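You operate a simulated robot arm through the tools that you are given. There is no shell and no other tool. Be economical: measure what you need, move in short steps, check, and stop when the job is done.

You are at the controls of a simulated robot arm. One attempt, no reset.

Task
Put the pink box and the green box into the drawers that bear their words.
Fine: one drawer open at a time; shut each.

It is judged by the outcome, as a careful person would: the job done as asked, and still so three seconds after it is handed in. It fails if anything else is knocked over, pushed out of place, dropped, spilled or broken.

Robot
A 7-joint arm with a two-finger parallel gripper, fixed in place. Base frame: the origin is at the foot of the arm, x ahead of it, y to its left, z up. Readings come in m, rad, newtons and seconds.
With the tool pointing down near the work surface it reaches from about 0.32 to 0.78 m from the base axis. Its first joint turns from -2.897 to 2.897 rad. Payload 3.91 kg.
Tool frame: the origin (TCP) lies between the finger pads and is the grasp point; the fingertips stand 0.03 m ahead of it; z points along the fingers, y is the line along which they close. Largest opening 0.11 m; finger width 0.02, thickness 0.01; the body of the gripper, 0.048 by 0.112 m, starts 0.055 m behind the TCP.
Orientation is told as [roll, pitch, yaw] about the base's x, y, z axes, in that order, counted from this pose: with the fingers straight down and closing along the base's y, the tool's x points along the base's -x, its y along +y and its z along -z.

Tools
- The arm moves only by the tool servo_tool. Its argument "motion" is a list of rows, each an object of numbers (a shift or turn left out is 0, a gripper value left out holds the last): "tx", "ty", "tz": the shift along the tool's x, y, z in units of 150 mm (1.0 is 150 mm); "ax", "ay", "az": the turn, a rotation vector about the tool's x, y, z in units of 90 degrees (1.0 is 90 degrees); "grip": the closure, from 0 (fully open) to 1 (shut). In form: [{"tx": .., "ty": .., "tz": .., "ax": .., "ay": .., "az": .., "grip": ..}, ...]. A call has 1 to 8 rows; each row is the pose to reach, as a shift and turn from the pose commanded when the call began, along the tool's axes at that moment. A call with a number of a shift or a turn outside -1 to 1 is refused whole. A row lasts 0.2 s, in which the tool goes at most 0.05 m and 0.15 rad; a call with a longer step from one row to the next is refused whole, and so is a gripper value outside its range. Where a pose cannot be reached the arm comes as near as it can. A force on the tool above 40 N (or 10 N above the force at the start of the call, whichever is more), or a blocked arm, ends the call early, and 0.2 s more pass. The fingers move at their own pace (about 0.153 m/s each) and stop on an object; they squeeze with about 39 N. The grip force told is the motor's: it shows also when the fingers shut on nothing. Time passes only in rows, and 0.2 s behind the last, so rows that repeat a pose let the fingers close. It gives the time, the measured TCP pose, the force on the tool (base axes), the opening and the grip force at its end, in the units of the frame above (readings bear some noise), with the torque about the TCP (base axes, N m) and any sound that the robot's microphone picked up.
- Cameras (640 x 400 px; columns grow to the right, rows downward): "scene" is fixed at [0.0442, -0.5002, 1.059]; the picture's right is [0.48, -0.88, 0.00], its down [-0.32, -0.17, -0.93] and it looks along [0.82, 0.44, -0.36] (base axes); focal length 221 px, centre (320, 200). "wrist" rides on the gripper at [0.077, 0.007, -0.114] in the tool frame; the picture's right is [-0.09, 1.00, 0.00], its down [-0.80, -0.07, -0.59] and it looks along [-0.59, -0.05, 0.80] (tool axes); focal length 270 px, centre (320, 200).
- capture(camera): a new picture of that camera. It takes no simulated time.
- lift_body(by): slides the trunk up (or, below 0, down) by that many m; the arm rides with it, the base frame stays. It gives what a move gives, with no picture.
- probe_pixels(camera, pixels): for up to 12 pixels [column, row] of the newest picture of that camera ("zoom" is the newest enlarged one), the place [x, y, z] in the base frame of the surface seen there, good to about 0.002 m, but the place of the scene camera against the robot may be out by one fixed shift of up to 0.012 m in any direction. It takes no simulated time.
- enlarge(camera, box): a new picture of the part [left, top, right, bottom] of that camera's present view, enlarged. It takes no simulated time.
- job_done(): hands the job in; it is judged then, once.

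Work in short steps. Measure before you move; look again where a grasp or a placing could have gone wrong, and mend it. You have 80 turns and 34 pictures in all, those below and enlarged ones among them. Open the gripper and draw the arm clear of the work before you hand the job in, unless the task says otherwise; then end with one line.

The tools are called by a JSON object that holds its "method" and its "body". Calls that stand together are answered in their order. servo_tool: Moves the arm, as the interface text tells. Its arguments: {"type":"object","properties":{"motion":{"type":"array"}},"required":["motion"]} The other tools are called the same way: lift_body (by) slides the trunk up or down; capture (camera) takes a picture; probe_pixels (camera, pixels) gives the place of the surface under pixels of a picture; enlarge (camera, box) takes an enlarged picture of a part of a camera's view; job_done () hands the job in.

At the start:

```text
t: 0.0
ee_pos: [0.4292, -0.2301, 1.0738]
orientation: [0.0, 0.001, -0.001]
ft_force: [0.0, -0.5, -0.2]
torque: [-0.02, -0.01, -0.03]
opening: 0.1102
gripper_force: 0.2
trunk travel left (down, up): [-0.4, 0.21]
```

scene: 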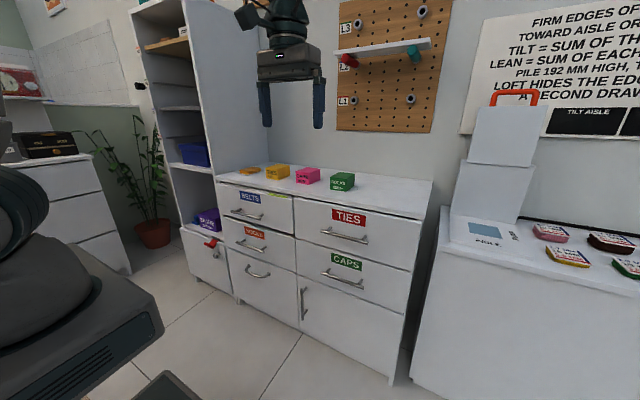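
wrist: 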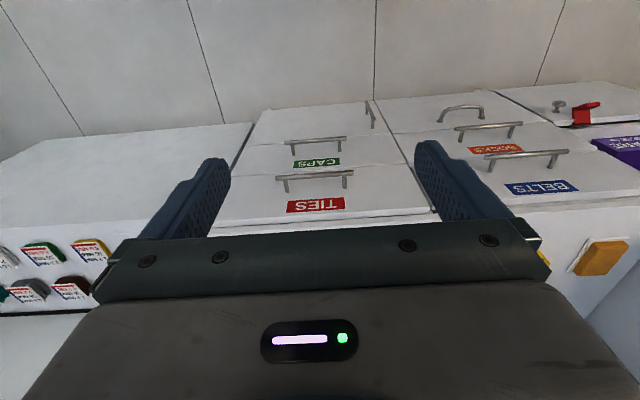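

The boxes sit on the dresser top at about (307,175) pink and (342,181) green. I enlarge to read the words on them.

{"method": "enlarge", "body": {"camera": "scene", "box": [210, 150, 370, 250]}}

{"method": "enlarge", "body": {"camera": "scene", "box": [280, 160, 440, 300]}}

{"method": "enlarge", "body": {"camera": "scene", "box": [460, 0, 640, 140]}}

```text
4.00 times, centred on (290, 200) of scene
```

zoom: 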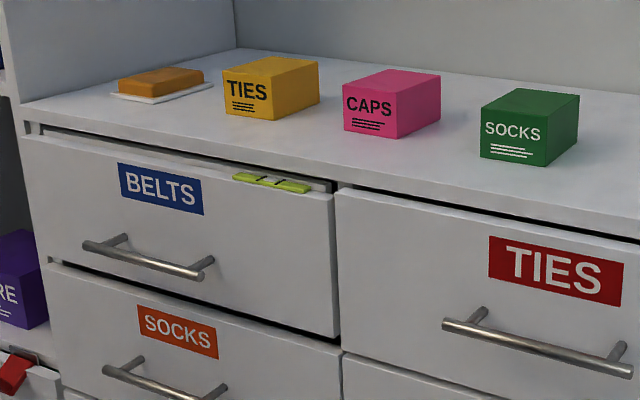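

```text
2.86 times, centred on (360, 230) of scene
```

zoom: 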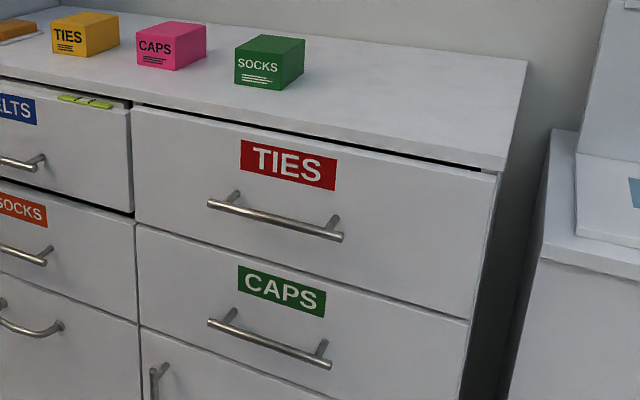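

```text
2.86 times, centred on (550, 70) of scene
```

zoom: 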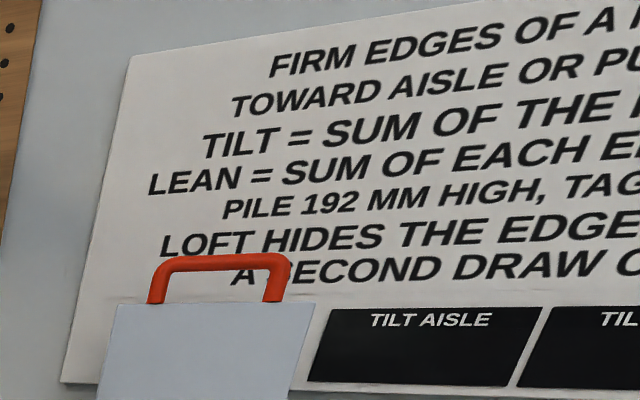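

Pink says CAPS, green says SOCKS. The BELTS drawer looks ajar with a lime item at its top edge, so I zoom there and probe the layout.

{"method": "enlarge", "body": {"camera": "scene", "box": [210, 160, 370, 260]}}

{"method": "probe_pixels", "body": {"camera": "scene", "pixels": [[250, 198], [288, 212], [302, 208], [310, 235], [346, 262], [254, 234], [288, 245], [432, 180], [346, 220], [380, 200], [405, 340], [342, 281]]}}

```text
4.00 times, centred on (290, 210) of scene
```

zoom: 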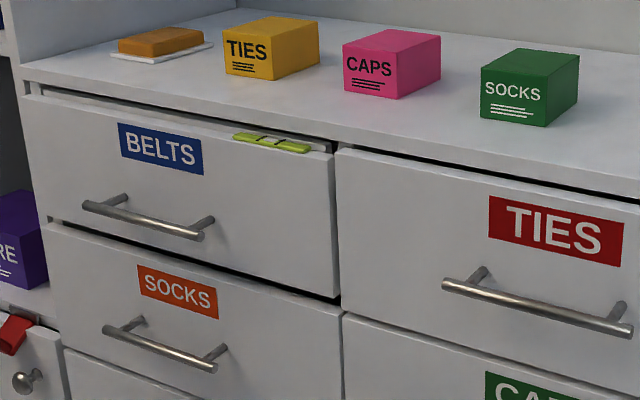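

```text
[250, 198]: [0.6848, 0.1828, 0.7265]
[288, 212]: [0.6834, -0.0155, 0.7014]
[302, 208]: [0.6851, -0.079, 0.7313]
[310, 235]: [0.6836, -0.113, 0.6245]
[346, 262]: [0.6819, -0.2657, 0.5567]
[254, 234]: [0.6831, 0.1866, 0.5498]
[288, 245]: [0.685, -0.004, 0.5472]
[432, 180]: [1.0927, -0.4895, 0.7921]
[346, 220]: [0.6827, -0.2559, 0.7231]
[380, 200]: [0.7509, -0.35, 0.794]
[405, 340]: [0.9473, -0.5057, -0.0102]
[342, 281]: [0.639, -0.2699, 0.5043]
```

The fronts all lie at x≈0.684, so I probe the box outlines, handles and the lime item.

{"method": "probe_pixels", "body": {"camera": "zoom", "pixels": [[270, 142], [240, 140], [300, 148], [322, 165], [328, 220], [344, 200], [100, 207], [195, 237], [150, 222], [108, 331], [211, 368], [160, 350]]}}

{"method": "probe_pixels", "body": {"camera": "zoom", "pixels": [[346, 45], [402, 58], [438, 38], [385, 33], [346, 90], [400, 96], [483, 68], [545, 80], [577, 58], [518, 50], [545, 125], [482, 112]]}}

{"method": "probe_pixels", "body": {"camera": "scene", "pixels": [[323, 273], [362, 287], [330, 267], [358, 281], [328, 232], [365, 242], [300, 193], [320, 195], [240, 183]]}}

```text
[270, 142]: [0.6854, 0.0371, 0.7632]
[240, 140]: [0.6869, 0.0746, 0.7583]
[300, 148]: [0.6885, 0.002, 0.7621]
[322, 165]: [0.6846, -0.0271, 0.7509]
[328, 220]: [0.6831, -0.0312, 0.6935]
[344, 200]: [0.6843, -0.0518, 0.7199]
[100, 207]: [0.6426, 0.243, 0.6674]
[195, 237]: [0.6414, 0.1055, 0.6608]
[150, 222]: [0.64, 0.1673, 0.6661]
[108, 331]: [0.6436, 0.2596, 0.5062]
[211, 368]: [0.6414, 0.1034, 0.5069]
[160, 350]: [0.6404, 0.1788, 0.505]
```

```text
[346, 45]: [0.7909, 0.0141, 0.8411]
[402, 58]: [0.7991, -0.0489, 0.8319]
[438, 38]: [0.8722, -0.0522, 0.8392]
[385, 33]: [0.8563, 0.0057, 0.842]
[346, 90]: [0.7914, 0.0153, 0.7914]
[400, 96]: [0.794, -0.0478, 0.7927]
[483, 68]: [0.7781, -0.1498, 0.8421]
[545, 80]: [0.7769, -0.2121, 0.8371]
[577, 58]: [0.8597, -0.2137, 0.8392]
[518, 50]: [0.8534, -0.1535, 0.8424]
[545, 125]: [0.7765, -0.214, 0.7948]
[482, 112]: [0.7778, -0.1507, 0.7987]
```

```text
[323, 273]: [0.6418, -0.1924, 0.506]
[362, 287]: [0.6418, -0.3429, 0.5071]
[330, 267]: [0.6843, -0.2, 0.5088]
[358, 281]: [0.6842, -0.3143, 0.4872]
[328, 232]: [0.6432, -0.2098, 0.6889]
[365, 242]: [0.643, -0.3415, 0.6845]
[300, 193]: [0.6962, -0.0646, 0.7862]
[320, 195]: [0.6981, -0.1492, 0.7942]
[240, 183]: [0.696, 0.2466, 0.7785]
```

Layout is measured: the CAPS handle bar is at x≈0.642, y −0.19 to −0.34, z≈0.506, and the SOCKS one at y 0.10 to 0.26. I lower the trunk and turn the tool to point forward with a vertical closing line.

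{"method": "lift_body", "body": {"by": -0.25}}

{"method": "servo_tool", "body": {"motion": [{"tx": 0.0, "ax": 0.055, "ay": -0.055, "az": -0.055}, {"ax": 0.11, "ay": -0.11, "az": -0.11}, {"ax": 0.165, "ay": -0.165, "az": -0.165}, {"ax": 0.22, "ay": -0.22, "az": -0.22}, {"ax": 0.275, "ay": -0.275, "az": -0.275}, {"ax": 0.33, "ay": -0.33, "az": -0.33}, {"ax": 0.385, "ay": -0.385, "az": -0.385}]}}

{"method": "servo_tool", "body": {"motion": [{"ax": 0.055, "ay": -0.055, "az": -0.055}, {"ax": 0.11, "ay": -0.11, "az": -0.11}, {"ax": 0.165, "ay": -0.165, "az": -0.165}, {"ax": 0.22, "ay": -0.22, "az": -0.22}, {"ax": 0.275, "ay": -0.275, "az": -0.275}, {"ax": 0.33, "ay": -0.33, "az": -0.33}, {"ax": 0.385, "ay": -0.385, "az": -0.385}]}}

```text
t: 2.6
ee_pos: [0.4291, -0.2318, 0.825]
orientation: [0.002, -0.002, 0.0]
ft_force: [0.7, 0.1, 0.1]
torque: [-0.03, 0.0, -0.02]
opening: 0.11
gripper_force: 0.1
trunk travel left (down, up): [-0.15, 0.46]
```

```text
t: 4.2
ee_pos: [0.4271, -0.2307, 0.8232]
orientation: [-0.787, -0.338, 0.786]
ft_force: [0.7, 0.0, -0.1]
torque: [0.01, 0.03, 0.02]
opening: 0.1099
gripper_force: 0.0
trunk travel left (down, up): [-0.15, 0.46]
```

```text
t: 5.8
ee_pos: [0.4293, -0.2303, 0.8244]
orientation: [-1.574, 0.002, 1.574]
ft_force: [0.1, -0.4, 0.2]
torque: [-0.01, 0.01, 0.01]
opening: 0.1101
gripper_force: 0.0
trunk travel left (down, up): [-0.15, 0.46]
```

The tool now points forward. I lower further and bring it in line with the CAPS handle.

{"method": "lift_body", "body": {"by": -0.15}}

{"method": "servo_tool", "body": {"motion": [{"ty": 0.3, "tx": 0.08}, {"ty": 0.6, "tx": 0.16}, {"ty": 0.9, "tx": 0.245}, {"ty": 1.0, "tx": 0.245, "tz": 0.2}, {"ty": 1.0, "tx": 0.245, "tz": 0.4}, {"ty": 1.0, "tx": 0.245, "tz": 0.6}]}}

{"method": "capture", "body": {"camera": "wrist"}}

{"method": "capture", "body": {"camera": "scene"}}

```text
t: 7.5
ee_pos: [0.4286, -0.2316, 0.6748]
orientation: [-1.571, 0.001, 1.57]
ft_force: [-0.3, -0.8, 1.2]
torque: [0.02, -0.01, 0.0]
opening: 0.1099
gripper_force: 0.1
trunk travel left (down, up): [0.0, 0.61]
```

```text
t: 8.9
ee_pos: [0.5196, -0.2668, 0.5243]
orientation: [-1.571, -0.001, 1.573]
ft_force: [0.0, -0.1, 0.7]
torque: [0.0, -0.02, -0.03]
opening: 0.1101
gripper_force: 0.1
trunk travel left (down, up): [0.0, 0.61]
```

```text
27 pictures are left
```

wrist: 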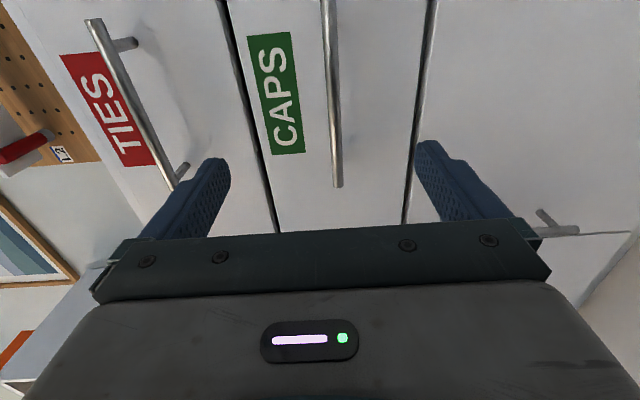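

```text
26 pictures are left
```

scene: 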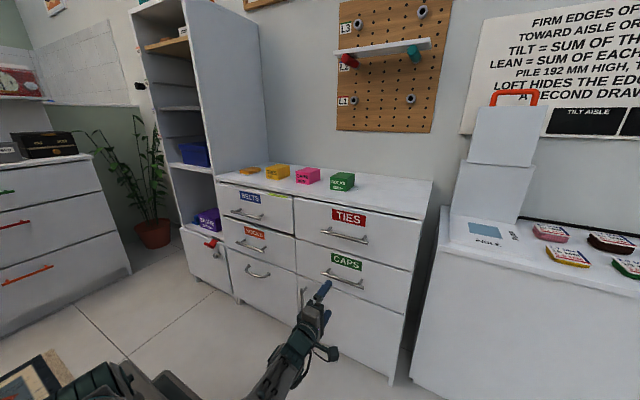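

The wrist picture shows the CAPS bar at about (333,100), between the fingers. I measure it with the wrist camera.

{"method": "probe_pixels", "body": {"camera": "wrist", "pixels": [[328, 20], [333, 80], [337, 140], [338, 180], [372, 100], [275, 100], [243, 100], [418, 100]]}}

```text
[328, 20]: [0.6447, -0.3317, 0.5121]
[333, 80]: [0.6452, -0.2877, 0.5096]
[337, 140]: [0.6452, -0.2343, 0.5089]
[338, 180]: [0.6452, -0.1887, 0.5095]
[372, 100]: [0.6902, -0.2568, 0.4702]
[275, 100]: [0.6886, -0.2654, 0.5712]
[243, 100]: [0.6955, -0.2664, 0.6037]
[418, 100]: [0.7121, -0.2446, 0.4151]
```

The bar is at x≈0.65, z≈0.510. I move forward around it and close.

{"method": "servo_tool", "body": {"motion": [{"ty": 0.1, "tz": 0.2}, {"ty": 0.1, "tz": 0.4}, {"ty": 0.1, "tz": 0.6}, {"ty": 0.1, "tz": 0.75}, {"ty": 0.1, "tz": 0.83}, {"ty": 0.1, "tz": 0.83, "grip": 1}, {"ty": 0.1, "tz": 0.83, "grip": 1}, {"ty": 0.1, "tz": 0.83, "grip": 1}]}}

```text
t: 10.7
ee_pos: [0.6426, -0.2683, 0.512]
orientation: [-1.574, -0.001, 1.571]
ft_force: [4.8, -2.0, 9.6]
torque: [0.82, -0.1, 0.35]
opening: 0.0115
gripper_force: 44.9
trunk travel left (down, up): [0.0, 0.61]
```

The bar is held (opening 11.5 mm). I pull straight back.

{"method": "servo_tool", "body": {"motion": [{"tz": -0.1, "grip": 1}, {"tz": -0.25, "grip": 1}, {"tz": -0.4, "grip": 1}, {"tz": -0.55, "grip": 1}, {"tz": -0.7, "grip": 1}, {"tz": -0.85, "grip": 1}, {"tz": -1.0, "grip": 1}]}}

```text
t: 12.3
ee_pos: [0.4927, -0.2686, 0.5115]
orientation: [-1.578, 0.001, 1.57]
ft_force: [3.6, -4.0, 31.7]
torque: [0.94, -0.25, -0.95]
opening: 0.0115
gripper_force: 45.1
trunk travel left (down, up): [0.0, 0.61]
```

It slid 15 cm, but there is 32 N of vertical load; I ease the tool up slightly and pull a bit more.

{"method": "servo_tool", "body": {"motion": [{"ty": -0.02, "grip": 1}, {"tz": -0.12, "ty": -0.02, "grip": 1}, {"tz": -0.24, "ty": -0.02, "grip": 1}, {"tz": -0.36, "ty": -0.02, "grip": 1}, {"tz": -0.46, "ty": -0.02, "grip": 1}]}}

{"method": "capture", "body": {"camera": "scene"}}

```text
t: 13.5
ee_pos: [0.4229, -0.2678, 0.5113]
orientation: [-1.571, 0.0, 1.572]
ft_force: [4.8, 2.1, 9.7]
torque: [-0.7, -0.09, -0.58]
opening: 0.0114
gripper_force: 45.0
trunk travel left (down, up): [0.0, 0.61]
```

```text
25 pictures are left
```

scene: 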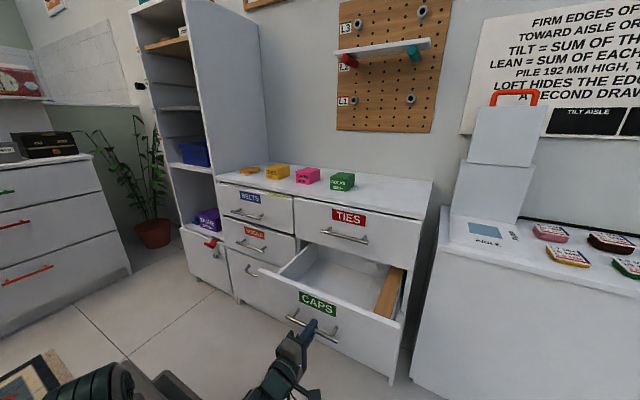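

The CAPS drawer is open about 22 cm and has a wooden piece along its right side. I probe the interior.

{"method": "probe_pixels", "body": {"camera": "scene", "pixels": [[335, 285], [320, 275], [350, 270], [365, 290], [325, 292], [389, 292], [380, 305], [395, 275], [285, 271], [402, 322], [340, 255]]}}

{"method": "servo_tool", "body": {"motion": [{"grip": 0}, {"grip": 0}, {"tz": -0.25}, {"tz": -0.5}, {"tz": -0.6}]}}

```text
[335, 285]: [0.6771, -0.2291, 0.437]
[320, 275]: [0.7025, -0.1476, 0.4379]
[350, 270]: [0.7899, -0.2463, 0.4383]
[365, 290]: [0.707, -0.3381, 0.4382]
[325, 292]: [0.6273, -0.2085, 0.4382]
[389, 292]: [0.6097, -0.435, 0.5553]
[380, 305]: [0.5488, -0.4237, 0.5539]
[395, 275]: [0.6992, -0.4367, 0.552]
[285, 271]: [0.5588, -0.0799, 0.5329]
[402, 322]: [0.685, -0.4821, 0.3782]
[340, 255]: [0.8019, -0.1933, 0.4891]
```

```text
t: 14.7
ee_pos: [0.3382, -0.2686, 0.5104]
orientation: [-1.569, 0.0, 1.581]
ft_force: [0.0, -0.1, 0.0]
torque: [0.04, 0.02, -0.03]
opening: 0.11
gripper_force: 0.1
trunk travel left (down, up): [0.0, 0.61]
```

The drawer floor is at z≈0.438, clear over y −0.08 to −0.40. I raise the trunk and turn the tool back down.

{"method": "lift_body", "body": {"by": 0.45}}

{"method": "servo_tool", "body": {"motion": [{"ax": -0.055, "ay": 0.055, "az": 0.055}, {"ax": -0.11, "ay": 0.11, "az": 0.11}, {"ax": -0.165, "ay": 0.165, "az": 0.165}, {"ax": -0.22, "ay": 0.22, "az": 0.22}, {"ax": -0.275, "ay": 0.275, "az": 0.275}, {"ax": -0.33, "ay": 0.33, "az": 0.33}, {"ax": -0.385, "ay": 0.385, "az": 0.385}]}}

{"method": "servo_tool", "body": {"motion": [{"ax": -0.055, "ay": 0.055, "az": 0.055}, {"ax": -0.11, "ay": 0.11, "az": 0.11}, {"ax": -0.165, "ay": 0.165, "az": 0.165}, {"ax": -0.22, "ay": 0.22, "az": 0.22}, {"ax": -0.275, "ay": 0.275, "az": 0.275}, {"ax": -0.33, "ay": 0.33, "az": 0.33}, {"ax": -0.385, "ay": 0.385, "az": 0.385}]}}

```text
refused: 0.45 is not a number from -0.4 to 0.4
```

```text
t: 16.3
ee_pos: [0.3463, -0.2858, 0.5194]
orientation: [-0.784, -0.339, 0.782]
ft_force: [-0.3, -0.7, -1.0]
torque: [0.03, -0.02, 0.01]
opening: 0.1102
gripper_force: 0.0
out of reach, approached as far as the arm can: row 1, 2, 3, 4, 5, 6, 7
trunk travel left (down, up): [0.0, 0.61]
```

```text
t: 17.9
ee_pos: [0.3469, -0.2865, 0.5212]
orientation: [0.003, 0.004, -0.004]
ft_force: [0.0, -0.7, 0.1]
torque: [-0.05, 0.05, -0.01]
opening: 0.11
gripper_force: 0.0
trunk travel left (down, up): [0.0, 0.61]
```

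The lift was refused (0.4 max), but the turn was free of contact. I lift 0.4 now.

{"method": "lift_body", "body": {"by": 0.4}}

{"method": "lift_body", "body": {"by": 0.05}}

```text
t: 21.8
ee_pos: [0.3459, -0.2881, 0.9214]
orientation: [0.0, -0.001, 0.001]
ft_force: [0.1, 0.1, 0.8]
torque: [-0.01, -0.06, -0.01]
opening: 0.1098
gripper_force: 0.1
trunk travel left (down, up): [-0.4, 0.21]
```

```text
t: 22.7
ee_pos: [0.3474, -0.2871, 0.9703]
orientation: [0.002, 0.0, 0.0]
ft_force: [-1.3, 0.1, -0.2]
torque: [0.0, -0.01, -0.04]
opening: 0.1099
gripper_force: 0.1
trunk travel left (down, up): [-0.45, 0.16]
```

I move toward the pink box and pitch the tool 25° forward.

{"method": "servo_tool", "body": {"motion": [{"tx": -0.14, "ty": 0.14, "ay": -0.07}, {"tx": -0.28, "ty": 0.28, "ay": -0.14}, {"tx": -0.42, "ty": 0.42, "ay": -0.21}, {"tx": -0.56, "ty": 0.56, "ay": -0.278}, {"tx": -0.7, "ty": 0.7, "ay": -0.278}, {"tx": -0.85, "ty": 0.85, "ay": -0.278}, {"tx": -1, "ty": 1, "ay": -0.278}]}}

{"method": "servo_tool", "body": {"motion": [{"tx": -0.14, "ty": 0.16}, {"tx": -0.28, "ty": 0.32}, {"tx": -0.42, "ty": 0.48}, {"tx": -0.56, "ty": 0.64}, {"tx": -0.7, "ty": 0.79}, {"tx": -0.85, "ty": 0.79}]}}

{"method": "capture", "body": {"camera": "wrist"}}

```text
t: 24.3
ee_pos: [0.4973, -0.1353, 0.9718]
orientation: [0.0, -0.438, -0.002]
ft_force: [-0.2, 0.1, -0.3]
torque: [-0.01, 0.03, -0.01]
opening: 0.1098
gripper_force: 0.1
trunk travel left (down, up): [-0.45, 0.16]
```

```text
t: 25.7
ee_pos: [0.6123, -0.0192, 1.0247]
orientation: [-0.002, -0.437, 0.0]
ft_force: [-0.1, -0.2, 0.8]
torque: [0.01, 0.02, 0.02]
opening: 0.1103
gripper_force: 0.0
trunk travel left (down, up): [-0.45, 0.16]
```

```text
24 pictures are left
```

wrist: 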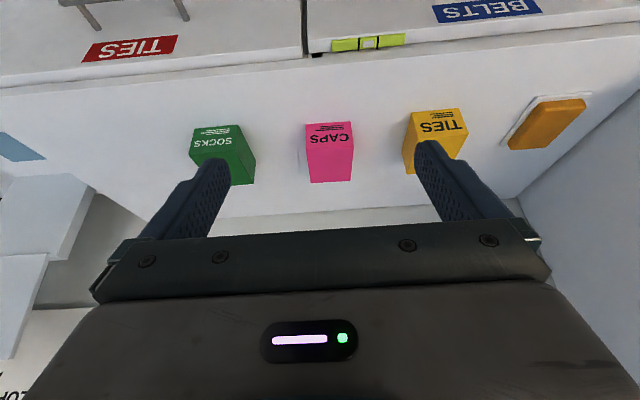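

Pink sits at (330,155), between the fingers. I measure it with the wrist camera.

{"method": "probe_pixels", "body": {"camera": "wrist", "pixels": [[308, 133], [350, 131], [311, 180], [350, 179], [330, 158], [328, 127], [407, 138], [462, 132], [252, 150], [254, 180], [193, 145], [408, 170]]}}

```text
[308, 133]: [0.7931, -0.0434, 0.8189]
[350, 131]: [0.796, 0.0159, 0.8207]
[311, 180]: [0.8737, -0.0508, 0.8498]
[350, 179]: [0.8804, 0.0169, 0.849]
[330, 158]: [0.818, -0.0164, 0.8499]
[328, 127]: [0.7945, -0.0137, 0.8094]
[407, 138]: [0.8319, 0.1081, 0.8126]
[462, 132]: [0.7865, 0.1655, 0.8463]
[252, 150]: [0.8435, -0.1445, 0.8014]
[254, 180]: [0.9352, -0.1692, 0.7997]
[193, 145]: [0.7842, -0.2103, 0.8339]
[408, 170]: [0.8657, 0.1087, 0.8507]
```

Pink spans x 0.795–0.88, y −0.048–0.017, top 0.85. I line up along the tool axis and then advance.

{"method": "servo_tool", "body": {"motion": [{"tx": -0.27, "ty": 0.01}, {"tx": -0.54, "ty": 0.017}, {"tx": -0.809, "ty": 0.017}, {"tx": -0.809, "ty": 0.017, "tz": 0.25}, {"tx": -0.809, "ty": 0.017, "tz": 0.5}, {"tx": -0.809, "ty": 0.017, "tz": 0.75}, {"tx": -0.809, "ty": 0.017, "tz": 1.0}]}}

{"method": "capture", "body": {"camera": "wrist"}}

```text
t: 27.3
ee_pos: [0.7886, -0.0179, 0.9407]
orientation: [0.001, -0.436, 0.0]
ft_force: [0.3, -0.5, 0.5]
torque: [0.01, 0.0, 0.02]
opening: 0.1101
gripper_force: 0.0
trunk travel left (down, up): [-0.45, 0.16]
```

```text
23 pictures are left
```

wrist: 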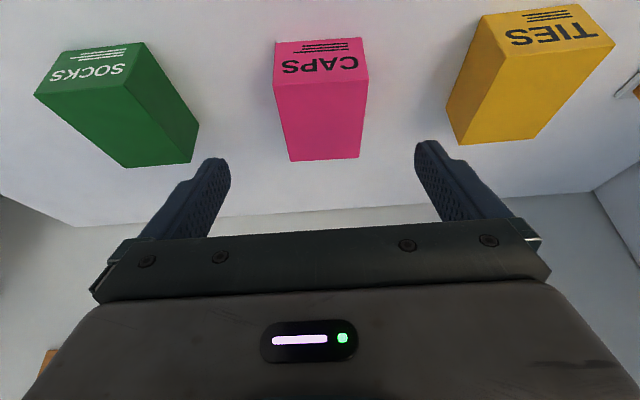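

Pink is centred between the fingers and reach is fine. I advance the last 11 cm and close.

{"method": "servo_tool", "body": {"motion": [{"tz": 0.25}, {"tz": 0.5}, {"tz": 0.65}, {"tz": 0.75}, {"tz": 0.75, "grip": 1}, {"tz": 0.75, "grip": 1}, {"tz": 0.75, "grip": 1}]}}

```text
t: 28.9
ee_pos: [0.8338, -0.0176, 0.8388]
orientation: [-0.001, -0.437, 0.001]
ft_force: [0.3, -0.2, 0.5]
torque: [-0.03, 0.01, 0.01]
opening: 0.0678
gripper_force: 39.4
trunk travel left (down, up): [-0.45, 0.16]
```

Pink is held (opening 68 mm). I lift it 12 cm and carry it back over the front of the open drawer.

{"method": "servo_tool", "body": {"motion": [{"tx": -0.11, "tz": -0.24, "grip": 1}, {"tx": -0.22, "tz": -0.48, "grip": 1}, {"tx": -0.338, "tz": -0.725, "grip": 1}]}}

{"method": "servo_tool", "body": {"motion": [{"tx": 0.16, "tz": -0.076, "ty": -0.135, "grip": 1}, {"tx": 0.325, "tz": -0.152, "ty": -0.27, "grip": 1}, {"tx": 0.4875, "tz": -0.227, "ty": -0.405, "grip": 1}, {"tx": 0.65, "tz": -0.303, "ty": -0.54, "grip": 1}, {"tx": 0.8125, "tz": -0.379, "ty": -0.675, "grip": 1}]}}

{"method": "servo_tool", "body": {"motion": [{"tx": 0.16, "tz": -0.076, "ty": -0.135, "grip": 1}, {"tx": 0.325, "tz": -0.152, "ty": -0.27, "grip": 1}, {"tx": 0.4875, "tz": -0.227, "ty": -0.405, "grip": 1}, {"tx": 0.65, "tz": -0.303, "ty": -0.54, "grip": 1}, {"tx": 0.8125, "tz": -0.379, "ty": -0.675, "grip": 1}]}}

```text
t: 29.7
ee_pos: [0.8344, -0.0147, 0.9578]
orientation: [0.0, -0.436, 0.0]
ft_force: [0.2, 0.4, -0.8]
torque: [0.02, 0.06, -0.03]
opening: 0.0676
gripper_force: 39.0
trunk travel left (down, up): [-0.45, 0.16]
```

```text
t: 30.9
ee_pos: [0.6983, -0.1174, 0.9585]
orientation: [0.0, -0.437, -0.003]
ft_force: [-1.1, -0.1, -1.3]
torque: [-0.02, 0.01, 0.0]
opening: 0.0675
gripper_force: 38.6
trunk travel left (down, up): [-0.45, 0.16]
```

```text
t: 32.1
ee_pos: [0.5629, -0.2176, 0.9593]
orientation: [0.0, -0.438, -0.001]
ft_force: [-0.2, 0.2, -1.8]
torque: [0.03, -0.01, 0.01]
opening: 0.0675
gripper_force: 38.6
trunk travel left (down, up): [-0.45, 0.16]
```

The box is at (0.563, −0.218, 0.959), in front of the upper handles. I lower the trunk by 0.335 m and look.

{"method": "lift_body", "body": {"by": -0.335}}

{"method": "capture", "body": {"camera": "scene"}}

{"method": "capture", "body": {"camera": "wrist"}}

```text
t: 35.4
ee_pos: [0.5634, -0.2169, 0.6221]
orientation: [0.0, -0.436, 0.0]
ft_force: [-0.1, 0.5, -1.0]
torque: [-0.03, -0.02, 0.01]
opening: 0.0674
gripper_force: 39.3
trunk travel left (down, up): [-0.115, 0.495]
```

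```text
22 pictures are left
```

scene: 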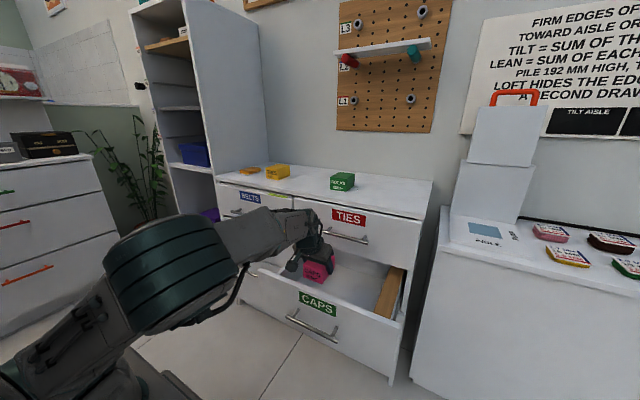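

```text
21 pictures are left
```

wrist: 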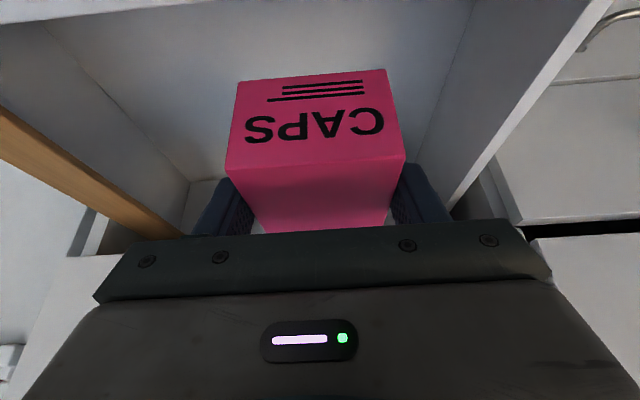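

The box is over the drawer with clearance all round. I check drawer floor and front edge heights with the wrist camera.

{"method": "probe_pixels", "body": {"camera": "wrist", "pixels": [[150, 100], [300, 45], [200, 200], [200, 10], [300, 10], [90, 160], [520, 100]]}}

{"method": "servo_tool", "body": {"motion": [{"tx": -0.02, "tz": 0.2, "grip": 1}, {"tx": -0.04, "tz": 0.4, "grip": 1}, {"tx": -0.06, "tz": 0.6, "grip": 1}, {"tx": -0.08, "tz": 0.75, "grip": 1}]}}

```text
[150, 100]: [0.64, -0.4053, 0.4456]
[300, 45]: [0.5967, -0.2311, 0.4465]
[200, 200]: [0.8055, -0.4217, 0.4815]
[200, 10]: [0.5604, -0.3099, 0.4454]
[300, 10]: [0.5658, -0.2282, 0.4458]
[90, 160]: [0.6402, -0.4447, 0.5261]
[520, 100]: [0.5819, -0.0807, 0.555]
```

```text
t: 36.5
ee_pos: [0.6263, -0.2154, 0.5333]
orientation: [-0.006, -0.444, 0.003]
ft_force: [3.7, -0.3, 15.1]
torque: [0.01, 2.31, 0.15]
opening: 0.0676
gripper_force: 38.7
trunk travel left (down, up): [-0.115, 0.495]
stopped in row 4: the force on the tool passed its limit at 48 N (the readings are from after the stop); the commanded pose is now the measured one
```

Contact came early, at z 0.533 with box bottom still 5 cm above the floor (0.446). I look to see what touches.

{"method": "enlarge", "body": {"camera": "scene", "box": [220, 190, 420, 315]}}

{"method": "capture", "body": {"camera": "wrist"}}

```text
3.20 times, centred on (320, 252) of scene
```

zoom: 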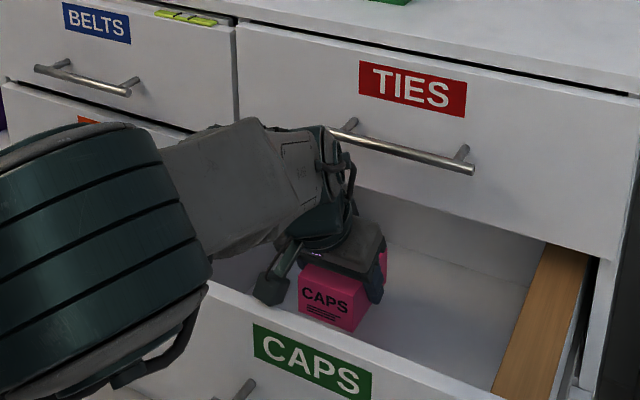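

```text
19 pictures are left
```

wrist: 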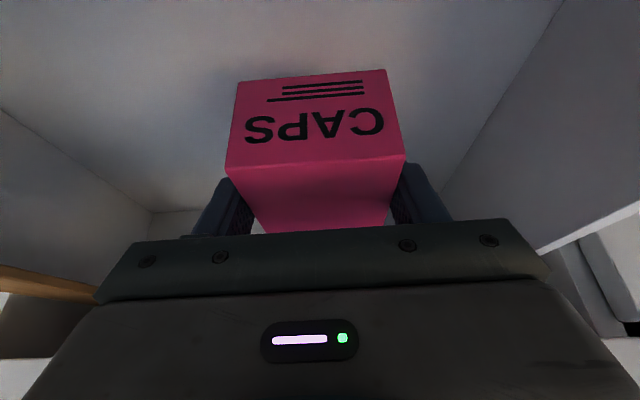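

The torque (2.3 Nm about y at 15 N) matches the wrist camera resting on the drawer's front edge, 0.12 m behind the TCP. I measure that clearance.

{"method": "probe_pixels", "body": {"camera": "zoom", "pixels": [[265, 288], [275, 302], [260, 278], [240, 298], [245, 304], [300, 322], [345, 348], [370, 345], [340, 180], [330, 145], [350, 215], [215, 285]]}}

```text
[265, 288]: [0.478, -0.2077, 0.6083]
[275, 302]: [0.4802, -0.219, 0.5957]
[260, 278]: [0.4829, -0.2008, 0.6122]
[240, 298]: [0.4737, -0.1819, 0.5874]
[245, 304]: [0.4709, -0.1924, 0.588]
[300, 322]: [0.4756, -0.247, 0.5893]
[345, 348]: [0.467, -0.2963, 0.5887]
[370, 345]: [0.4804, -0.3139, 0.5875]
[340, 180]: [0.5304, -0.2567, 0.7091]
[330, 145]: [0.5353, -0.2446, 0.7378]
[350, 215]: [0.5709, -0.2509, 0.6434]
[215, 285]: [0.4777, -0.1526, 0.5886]
```

The camera overlaps the front panel (inner face x≈0.485) by only a few mm. I rise 2 cm, go 2.6 cm forward, then lower again.

{"method": "servo_tool", "body": {"motion": [{"tx": -0.056, "tz": -0.121, "grip": 1}, {"tx": -0.213, "tz": -0.048, "grip": 1}, {"tx": -0.16, "tz": 0.066, "grip": 1}, {"tx": -0.11, "tz": 0.173, "grip": 1}, {"tx": -0.065, "tz": 0.27, "grip": 1}, {"tx": -0.034, "tz": 0.336, "grip": 1}, {"tx": -0.034, "tz": 0.336, "grip": 1}]}}

```text
t: 38.0
ee_pos: [0.6495, -0.2156, 0.4868]
orientation: [-0.004, -0.444, 0.001]
ft_force: [0.4, -1.0, -1.5]
torque: [0.03, 0.0, 0.02]
opening: 0.0676
gripper_force: 38.4
trunk travel left (down, up): [-0.115, 0.495]
```

It came down freely; the box is within a few mm of the floor. I release and draw back up along the tool axis.

{"method": "servo_tool", "body": {"motion": [{"grip": 0.75}, {"grip": 0.4}, {"grip": 0}, {"grip": 0}, {"tx": -0.02, "tz": -0.1}, {"tx": -0.04, "tz": -0.3}, {"tz": -0.6}, {"tz": -0.9}]}}

{"method": "capture", "body": {"camera": "wrist"}}

```text
t: 39.9
ee_pos: [0.5941, -0.2137, 0.6079]
orientation: [-0.008, -0.441, 0.002]
ft_force: [0.2, -0.2, -1.1]
torque: [0.03, 0.0, 0.0]
opening: 0.1101
gripper_force: 0.0
trunk travel left (down, up): [-0.115, 0.495]
```

```text
18 pictures are left
```

wrist: 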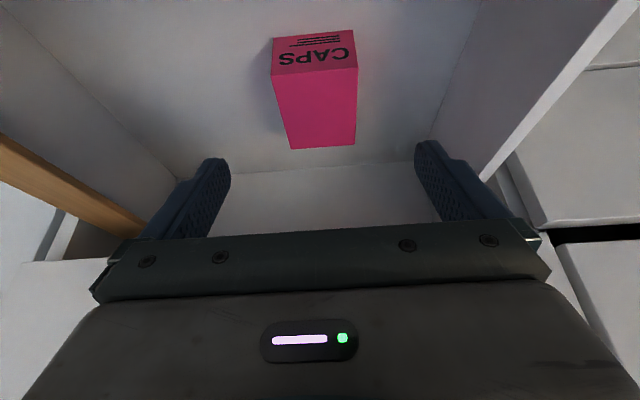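

Pink stands flat on the drawer floor. I rise, back off, and turn the tool to point forward for shutting the drawer.

{"method": "lift_body", "body": {"by": 0.15}}

{"method": "servo_tool", "body": {"motion": [{"tx": 0.16, "tz": -0.074}, {"tx": 0.32, "tz": -0.148}, {"tx": 0.48, "tz": -0.222}, {"tx": 0.6345, "tz": -0.296}]}}

{"method": "servo_tool", "body": {"motion": [{"tx": 0.08, "tz": -0.037, "ay": -0.09, "grip": 1}, {"tx": 0.16, "tz": -0.074, "ay": -0.18}, {"tx": 0.24, "tz": -0.111, "ay": -0.27}, {"tx": 0.32, "tz": -0.148, "ay": -0.36}, {"tx": 0.4, "tz": -0.185, "ay": -0.45}, {"tx": 0.48, "tz": -0.222, "ay": -0.54}, {"tx": 0.56, "tz": -0.259, "ay": -0.63}, {"tx": 0.6345, "tz": -0.296, "ay": -0.719}]}}

```text
t: 41.6
ee_pos: [0.5947, -0.2131, 0.7577]
orientation: [-0.006, -0.443, 0.002]
ft_force: [0.4, -0.2, 0.7]
torque: [-0.01, -0.01, 0.0]
opening: 0.11
gripper_force: 0.0
trunk travel left (down, up): [-0.265, 0.345]
```

```text
t: 42.6
ee_pos: [0.4881, -0.2123, 0.7563]
orientation: [-0.006, -0.441, 0.004]
ft_force: [-0.5, -0.6, -1.2]
torque: [0.04, 0.03, 0.0]
opening: 0.1099
gripper_force: 0.0
trunk travel left (down, up): [-0.265, 0.345]
```

```text
t: 44.4
ee_pos: [0.4001, -0.238, 0.7499]
orientation: [-2.21, -1.564, 2.21]
ft_force: [-0.6, 0.8, -0.4]
torque: [-0.01, -0.01, 0.0]
opening: 0.0
gripper_force: 37.6
out of reach, approached as far as the arm can: row 5, 6, 7, 8
trunk travel left (down, up): [-0.265, 0.345]
```

The tool points forward. I roll it −90° so the closing line is vertical again.

{"method": "servo_tool", "body": {"motion": [{"az": -0.09, "tz": 0.05}, {"az": -0.18, "tz": 0.1}, {"az": -0.27, "tz": 0.15}, {"az": -0.36, "tz": 0.15}, {"az": -0.45, "tz": 0.15}, {"az": -0.5, "tz": 0.15}]}}

{"method": "servo_tool", "body": {"motion": [{"az": -0.09}, {"az": -0.18}, {"az": -0.27}, {"az": -0.36}, {"az": -0.45}, {"az": -0.5}]}}

```text
t: 45.8
ee_pos: [0.4221, -0.2399, 0.7501]
orientation: [-1.573, -0.777, 1.572]
ft_force: [-0.3, -0.7, 0.9]
torque: [-0.02, 0.01, 0.0]
opening: 0.0
gripper_force: 37.9
trunk travel left (down, up): [-0.265, 0.345]
```

```text
t: 47.2
ee_pos: [0.4207, -0.2393, 0.75]
orientation: [-1.574, 0.008, 1.57]
ft_force: [0.3, 0.0, -0.6]
torque: [-0.05, 0.03, 0.0]
opening: 0.0001
gripper_force: 37.7
trunk travel left (down, up): [-0.265, 0.345]
```

The posture is right and the fingertips sit 2 cm in front of the panel. I lower to z≈0.555, above the bar, and push the drawer home.

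{"method": "lift_body", "body": {"by": -0.195}}

{"method": "servo_tool", "body": {"motion": [{"tx": 0.15, "tz": 0.1}, {"tx": 0.15, "tz": 0.25}, {"tx": 0.15, "tz": 0.4}, {"tx": 0.15, "tz": 0.55}, {"tx": 0.15, "tz": 0.7}, {"tx": 0.15, "tz": 0.85}, {"tx": 0.15, "tz": 1.0}]}}

```text
t: 49.3
ee_pos: [0.4217, -0.2404, 0.5538]
orientation: [-1.574, 0.006, 1.57]
ft_force: [0.5, -0.7, 0.9]
torque: [-0.01, 0.02, -0.02]
opening: 0.0
gripper_force: 38.1
trunk travel left (down, up): [-0.07, 0.54]
```

```text
t: 50.9
ee_pos: [0.5731, -0.2609, 0.5516]
orientation: [-1.572, 0.004, 1.573]
ft_force: [-3.4, -0.7, 1.8]
torque: [0.01, -0.03, -0.09]
opening: 0.0
gripper_force: 37.3
trunk travel left (down, up): [-0.07, 0.54]
```

The drawer moves with 3 N. I push the remaining 9 cm gently.

{"method": "servo_tool", "body": {"motion": [{"tz": 0.15}, {"tz": 0.3}, {"tz": 0.42}, {"tz": 0.5}, {"tz": 0.55}, {"tz": 0.58}, {"tz": 0.6}]}}

{"method": "capture", "body": {"camera": "scene"}}

```text
t: 52.5
ee_pos: [0.6598, -0.2633, 0.5553]
orientation: [-1.571, 0.005, 1.571]
ft_force: [-18.4, 6.3, -2.5]
torque: [-0.02, 0.06, 0.2]
opening: 0.0
gripper_force: 37.7
trunk travel left (down, up): [-0.07, 0.54]
```

```text
17 pictures are left
```

scene: 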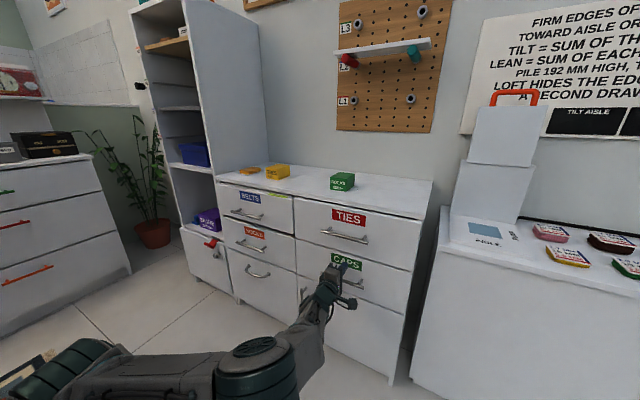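

CAPS looks shut (18 N at the stop). I retreat and move left to the SOCKS handle.

{"method": "servo_tool", "body": {"motion": [{"tz": -0.3}, {"tz": -0.6}, {"tz": -0.9, "grip": 0}, {"tz": -0.9, "tx": -0.3}, {"tz": -0.9, "tx": -0.6}, {"tz": -0.9, "tx": -0.8}, {"tz": -0.9, "tx": -1.0}]}}

{"method": "servo_tool", "body": {"motion": [{"tx": -0.25}, {"tx": -0.5}, {"tx": -0.75}, {"tx": -1.0}]}}

{"method": "servo_tool", "body": {"motion": [{"tx": -0.25, "ty": 0.07}, {"tx": -0.5, "ty": 0.14}, {"tx": -0.75, "ty": 0.21}, {"tx": -0.95, "ty": 0.28}]}}

{"method": "capture", "body": {"camera": "wrist"}}

```text
t: 54.1
ee_pos: [0.5246, -0.1133, 0.5544]
orientation: [-1.572, 0.005, 1.571]
ft_force: [-0.4, -0.5, 0.9]
torque: [0.0, 0.02, 0.0]
opening: 0.1099
gripper_force: 0.1
trunk travel left (down, up): [-0.07, 0.54]
```

```text
t: 55.1
ee_pos: [0.536, 0.037, 0.5506]
orientation: [-1.573, 0.005, 1.569]
ft_force: [-1.9, -0.7, -0.5]
torque: [-0.02, 0.03, -0.02]
opening: 0.11
gripper_force: 0.1
out of reach, approached as far as the arm can: row 2, 3, 4
trunk travel left (down, up): [-0.07, 0.54]
```

```text
t: 56.1
ee_pos: [0.5357, 0.1809, 0.5063]
orientation: [-1.573, 0.004, 1.57]
ft_force: [0.4, -0.2, 0.3]
torque: [0.01, 0.04, 0.01]
opening: 0.11
gripper_force: 0.0
trunk travel left (down, up): [-0.07, 0.54]
```

```text
16 pictures are left
```

wrist: 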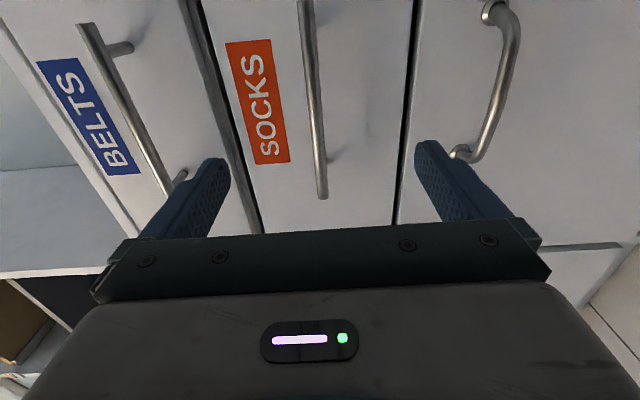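

The SOCKS bar is at (315,110), between the fingers. I measure it.

{"method": "probe_pixels", "body": {"camera": "wrist", "pixels": [[306, 20], [312, 80], [318, 140], [322, 185], [345, 100], [412, 100], [215, 100], [115, 80], [95, 35], [150, 150]]}}

```text
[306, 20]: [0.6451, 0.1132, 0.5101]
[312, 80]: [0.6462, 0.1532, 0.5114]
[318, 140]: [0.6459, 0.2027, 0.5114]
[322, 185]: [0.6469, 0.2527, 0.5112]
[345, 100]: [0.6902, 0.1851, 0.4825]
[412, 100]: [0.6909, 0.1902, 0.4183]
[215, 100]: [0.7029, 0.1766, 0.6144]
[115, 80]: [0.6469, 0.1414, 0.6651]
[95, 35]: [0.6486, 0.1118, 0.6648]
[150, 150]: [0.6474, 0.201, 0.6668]
```

Bar at z≈0.511, x≈0.65. I advance and close on it.

{"method": "servo_tool", "body": {"motion": [{"ty": -0.033, "tz": 0.2}, {"ty": -0.033, "tz": 0.4}, {"ty": -0.033, "tz": 0.6}, {"ty": -0.033, "tz": 0.75}, {"ty": -0.033, "tz": 0.75}]}}

```text
t: 57.3
ee_pos: [0.6477, 0.18, 0.514]
orientation: [-1.572, 0.004, 1.57]
ft_force: [0.5, 0.6, -0.4]
torque: [-0.01, 0.02, 0.0]
opening: 0.1104
gripper_force: 0.1
trunk travel left (down, up): [-0.07, 0.54]
```

I close and start pulling in small steps.

{"method": "servo_tool", "body": {"motion": [{"ty": 0.015, "grip": 1}, {"ty": 0.015, "grip": 1}, {"ty": 0.015, "grip": 1}, {"ty": 0.015, "tz": -0.15, "grip": 1}, {"ty": 0.015, "tz": -0.3, "grip": 1}, {"ty": 0.015, "tz": -0.45, "grip": 1}, {"ty": 0.015, "tz": -0.6, "grip": 1}]}}

```text
t: 58.9
ee_pos: [0.5584, 0.1803, 0.5118]
orientation: [-1.572, 0.004, 1.572]
ft_force: [0.9, -1.1, 5.1]
torque: [0.91, 0.01, 0.33]
opening: 0.0113
gripper_force: 44.8
trunk travel left (down, up): [-0.07, 0.54]
```

It opens with little force. I pull on; the arm will tell if it nears its limit.

{"method": "servo_tool", "body": {"motion": [{"tz": -0.12, "grip": 1}, {"tz": -0.24, "grip": 1}, {"tz": -0.36, "grip": 1}]}}

```text
t: 59.7
ee_pos: [0.5085, 0.1806, 0.511]
orientation: [-1.569, 0.004, 1.573]
ft_force: [0.5, -2.9, 3.9]
torque: [0.87, 0.04, -1.39]
opening: 0.0116
gripper_force: 45.4
out of reach, approached as far as the arm can: row 3
trunk travel left (down, up): [-0.07, 0.54]
```

The arm's inward limit is due to the tool being low relative to the trunk. I open (fingers stay around the bar) and step the trunk down while raising the arm to compensate.

{"method": "servo_tool", "body": {"motion": [{"tz": 0.03, "grip": 0}, {"tz": 0.03, "grip": 0}, {"tz": 0.03, "grip": 0}]}}

{"method": "lift_body", "body": {"by": -0.035}}

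{"method": "servo_tool", "body": {"motion": [{"ty": -0.12}, {"ty": -0.233}]}}

{"method": "lift_body", "body": {"by": -0.035}}

{"method": "servo_tool", "body": {"motion": [{"ty": -0.12}, {"ty": -0.233}]}}

```text
t: 60.5
ee_pos: [0.5136, 0.1791, 0.5121]
orientation: [-1.573, 0.006, 1.571]
ft_force: [0.0, -0.2, -0.4]
torque: [0.04, -0.02, 0.0]
opening: 0.1102
gripper_force: 0.1
trunk travel left (down, up): [-0.07, 0.54]
```

```text
t: 61.3
ee_pos: [0.5147, 0.1791, 0.4761]
orientation: [-1.574, 0.004, 1.572]
ft_force: [-0.2, 0.3, 0.5]
torque: [-0.02, 0.01, 0.01]
opening: 0.1099
gripper_force: 0.0
trunk travel left (down, up): [-0.035, 0.575]
```

```text
t: 61.9
ee_pos: [0.5146, 0.1797, 0.5092]
orientation: [-1.572, 0.006, 1.569]
ft_force: [0.4, 0.2, 0.2]
torque: [-0.03, -0.03, 0.0]
opening: 0.1101
gripper_force: 0.0
trunk travel left (down, up): [-0.035, 0.575]
```

```text
t: 62.7
ee_pos: [0.5148, 0.1796, 0.4754]
orientation: [-1.573, 0.005, 1.571]
ft_force: [0.4, 0.2, -0.4]
torque: [-0.01, 0.0, -0.01]
opening: 0.11
gripper_force: 0.1
trunk travel left (down, up): [0.0, 0.61]
```

```text
t: 63.3
ee_pos: [0.5148, 0.1802, 0.5106]
orientation: [-1.57, 0.005, 1.571]
ft_force: [0.3, 0.2, 0.1]
torque: [0.0, 0.01, -0.02]
opening: 0.1099
gripper_force: 0.1
trunk travel left (down, up): [0.0, 0.61]
```

No contact, and the bar is still between the fingers. I close and pull on.

{"method": "servo_tool", "body": {"motion": [{"grip": 1}, {"grip": 1}, {"grip": 1}, {"tz": -0.15, "grip": 1}, {"tz": -0.3, "grip": 1}, {"tz": -0.45, "grip": 1}, {"tz": -0.6, "grip": 1}]}}

```text
t: 64.9
ee_pos: [0.4779, 0.1794, 0.5122]
orientation: [-1.572, 0.004, 1.568]
ft_force: [-1.4, -22.0, 14.5]
torque: [0.89, 0.04, -0.56]
opening: 0.0115
gripper_force: 45.2
out of reach, approached as far as the arm can: row 5, 6, 7
trunk travel left (down, up): [0.0, 0.61]
```

The limit is now at x 0.478, with the drawer 17 cm open. I open and yaw the tool 30° to its right about the bar, which brings the wrist away from the base axis, then pull on.

{"method": "servo_tool", "body": {"motion": [{"tz": 0.02, "grip": 0}, {"grip": 0}, {"ay": 0.09}, {"ay": 0.18}, {"ay": 0.27}, {"ay": 0.36}]}}

```text
t: 66.3
ee_pos: [0.5165, 0.1064, 0.5606]
orientation: [-1.544, 0.013, 1.042]
ft_force: [-1.3, 7.5, -19.8]
torque: [0.13, -0.09, -0.01]
opening: 0.1101
gripper_force: 0.3
out of reach, approached as far as the arm can: row 3, 4, 5, 6
trunk travel left (down, up): [0.0, 0.61]
stopped in row 6: the force on the tool passed its limit at 61 N (the readings are from after the stop); the commanded pose is now the measured one
```

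The solver drifted and a finger pressed on the bar from below. I look before moving.

{"method": "enlarge", "body": {"camera": "scene", "box": [180, 180, 340, 280]}}

{"method": "capture", "body": {"camera": "wrist"}}

```text
4.00 times, centred on (260, 230) of scene
```

zoom: 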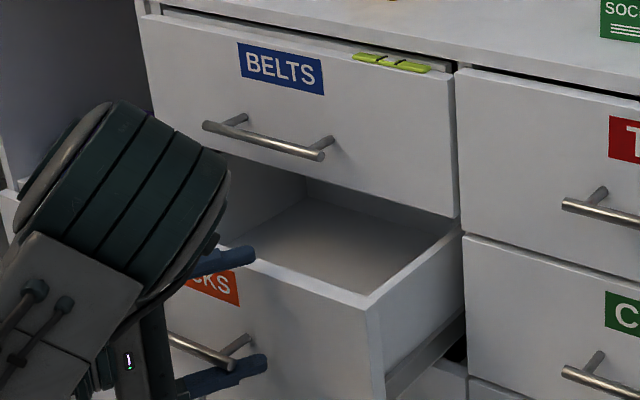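

```text
14 pictures are left
```

wrist: 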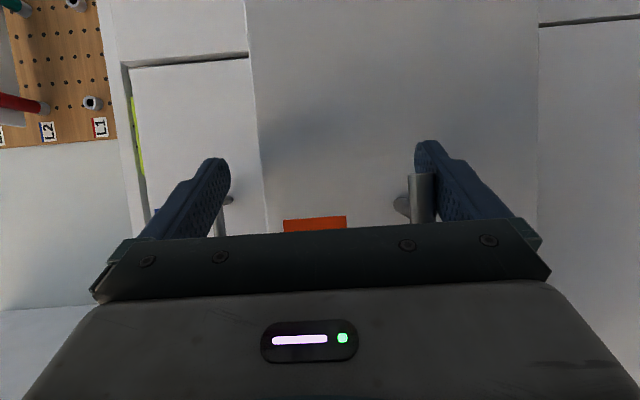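

The lower finger sits under the bar's right end. I probe the distances.

{"method": "probe_pixels", "body": {"camera": "zoom", "pixels": [[320, 330], [370, 310], [200, 348], [235, 365], [255, 365], [245, 258], [300, 280], [300, 230], [345, 240], [420, 280], [330, 195]]}}

```text
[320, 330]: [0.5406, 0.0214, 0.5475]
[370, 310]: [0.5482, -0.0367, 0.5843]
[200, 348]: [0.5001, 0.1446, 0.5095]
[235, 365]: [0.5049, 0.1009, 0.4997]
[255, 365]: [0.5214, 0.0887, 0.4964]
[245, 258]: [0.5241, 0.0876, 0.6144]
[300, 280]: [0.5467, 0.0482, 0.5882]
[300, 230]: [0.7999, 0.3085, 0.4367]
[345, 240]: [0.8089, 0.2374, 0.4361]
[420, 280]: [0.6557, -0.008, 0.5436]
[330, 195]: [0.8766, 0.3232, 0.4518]
```

The drawer front is at x≈0.545, and the tips are in front of it. I ease down, slide right clear of the bar's end, then rise with the trunk.

{"method": "servo_tool", "body": {"motion": [{"ty": 0.08}, {"ty": 0.13}, {"ty": 0.13, "tx": 0.12, "tz": 0.06}, {"ty": 0.13, "tx": 0.26, "tz": 0.13}, {"ty": 0.13, "tx": 0.39, "tz": 0.2}, {"ty": 0.13, "tx": 0.52, "tz": 0.26}]}}

```text
t: 67.7
ee_pos: [0.508, 0.0191, 0.5428]
orientation: [-1.549, 0.009, 1.04]
ft_force: [-0.1, 0.2, 0.0]
torque: [0.02, 0.02, -0.03]
opening: 0.1097
gripper_force: 0.2
out of reach, approached as far as the arm can: row 1, 2
trunk travel left (down, up): [0.0, 0.61]
```

Clear of the bar. I rise 0.3 m, undo the yaw and turn the tool down.

{"method": "lift_body", "body": {"by": 0.35}}

{"method": "servo_tool", "body": {"motion": [{"ay": -0.09}, {"ay": -0.18}, {"ay": -0.27}, {"ay": -0.337}]}}

{"method": "servo_tool", "body": {"motion": [{"ax": -0.055, "ay": 0.055, "az": 0.055}, {"ax": -0.11, "ay": 0.11, "az": 0.11}, {"ax": -0.165, "ay": 0.165, "az": 0.165}, {"ax": -0.22, "ay": 0.22, "az": 0.22}, {"ax": -0.275, "ay": 0.275, "az": 0.275}, {"ax": -0.33, "ay": 0.33, "az": 0.33}, {"ax": -0.385, "ay": 0.385, "az": 0.385}]}}

{"method": "servo_tool", "body": {"motion": [{"ax": -0.055, "ay": 0.055, "az": 0.055}, {"ax": -0.11, "ay": 0.11, "az": 0.11}, {"ax": -0.165, "ay": 0.165, "az": 0.165}, {"ax": -0.22, "ay": 0.22, "az": 0.22}, {"ax": -0.275, "ay": 0.275, "az": 0.275}, {"ax": -0.33, "ay": 0.33, "az": 0.33}, {"ax": -0.385, "ay": 0.385, "az": 0.385}]}}

```text
t: 71.2
ee_pos: [0.5083, 0.0187, 0.8937]
orientation: [-1.549, 0.006, 1.04]
ft_force: [0.0, -0.2, -0.3]
torque: [0.02, 0.0, 0.01]
opening: 0.1098
gripper_force: 0.1
trunk travel left (down, up): [-0.35, 0.26]
```

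```text
t: 72.2
ee_pos: [0.5466, 0.0215, 0.8914]
orientation: [-1.549, -0.003, 1.572]
ft_force: [0.7, 0.2, -1.1]
torque: [0.02, 0.0, 0.01]
opening: 0.1099
gripper_force: 0.1
out of reach, approached as far as the arm can: row 1, 2, 3, 4
trunk travel left (down, up): [-0.35, 0.26]
```

```text
t: 73.8
ee_pos: [0.5477, 0.0218, 0.8922]
orientation: [-0.762, -0.325, 0.777]
ft_force: [-0.6, 1.6, 0.3]
torque: [-0.02, 0.03, -0.04]
opening: 0.11
gripper_force: 0.1
trunk travel left (down, up): [-0.35, 0.26]
```

```text
t: 75.3
ee_pos: [0.5473, 0.0228, 0.8918]
orientation: [0.006, 0.024, 0.0]
ft_force: [0.7, -0.3, -0.6]
torque: [0.04, -0.03, 0.0]
opening: 0.1101
gripper_force: 0.1
trunk travel left (down, up): [-0.35, 0.26]
```

Now I pitch 25° forward, move over the SOCKS drawer and close the fingers to draw it open from inside its front panel.

{"method": "servo_tool", "body": {"motion": [{"tx": -0.07, "ty": 0.2, "ay": -0.08, "grip": 1}, {"tx": -0.14, "ty": 0.4, "ay": -0.16}, {"tx": -0.21, "ty": 0.6, "ay": -0.23}, {"tx": -0.28, "ty": 0.8, "ay": -0.293}, {"tx": -0.35, "ty": 1.0, "ay": -0.293}]}}

{"method": "lift_body", "body": {"by": -0.25}}

{"method": "capture", "body": {"camera": "wrist"}}

```text
t: 76.5
ee_pos: [0.6017, 0.1717, 0.8921]
orientation: [0.005, -0.437, -0.002]
ft_force: [-0.9, 0.2, -0.4]
torque: [0.0, -0.03, 0.02]
opening: 0.0004
gripper_force: 37.3
trunk travel left (down, up): [-0.35, 0.26]
```

```text
t: 79.1
ee_pos: [0.6015, 0.1721, 0.6428]
orientation: [0.004, -0.437, -0.001]
ft_force: [-0.9, 0.2, 0.1]
torque: [0.0, 0.01, -0.03]
opening: 0.0001
gripper_force: 37.5
trunk travel left (down, up): [-0.1, 0.51]
```

```text
13 pictures are left
```

wrist: 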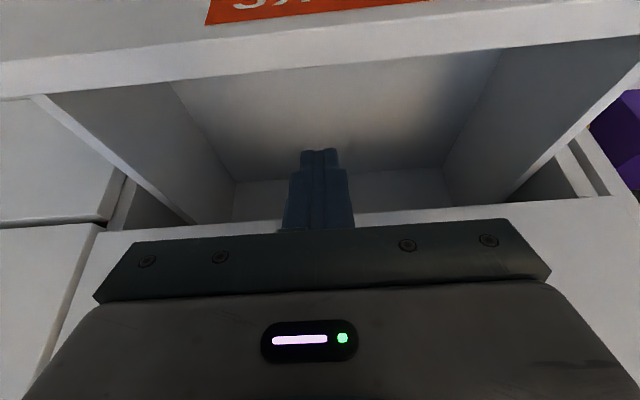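

{"method": "probe_pixels", "body": {"camera": "wrist", "pixels": [[320, 60], [320, 35], [320, 78], [320, 120], [250, 150], [70, 110], [600, 100], [330, 8]]}}

```text
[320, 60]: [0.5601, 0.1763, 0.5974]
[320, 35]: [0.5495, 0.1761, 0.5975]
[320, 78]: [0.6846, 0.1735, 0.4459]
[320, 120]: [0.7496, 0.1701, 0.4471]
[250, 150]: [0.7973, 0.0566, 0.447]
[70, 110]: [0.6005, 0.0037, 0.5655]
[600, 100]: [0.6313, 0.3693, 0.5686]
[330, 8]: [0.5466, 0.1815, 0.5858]
```

The panel top is at z 0.5975, x 0.547–0.563, and the fingertips are behind it. I go down 6 cm and draw the drawer back.

{"method": "lift_body", "body": {"by": -0.06}}

{"method": "servo_tool", "body": {"motion": [{"tx": 0.08, "tz": -0.037}, {"tx": 0.18, "tz": -0.084}, {"tx": 0.29, "tz": -0.135}, {"tx": 0.4, "tz": -0.187}, {"tx": 0.51, "tz": -0.238}, {"tx": 0.61, "tz": -0.284}, {"tx": 0.72, "tz": -0.336}]}}

```text
t: 80.1
ee_pos: [0.6004, 0.172, 0.5824]
orientation: [0.003, -0.435, -0.001]
ft_force: [0.5, 0.9, -0.1]
torque: [0.01, 0.03, -0.03]
opening: 0.0
gripper_force: 37.6
trunk travel left (down, up): [-0.04, 0.57]
```

```text
t: 81.7
ee_pos: [0.4815, 0.1721, 0.5812]
orientation: [0.005, -0.436, 0.0]
ft_force: [0.6, 0.2, 0.0]
torque: [-0.01, 0.0, -0.03]
opening: 0.0
gripper_force: 37.6
trunk travel left (down, up): [-0.04, 0.57]
```

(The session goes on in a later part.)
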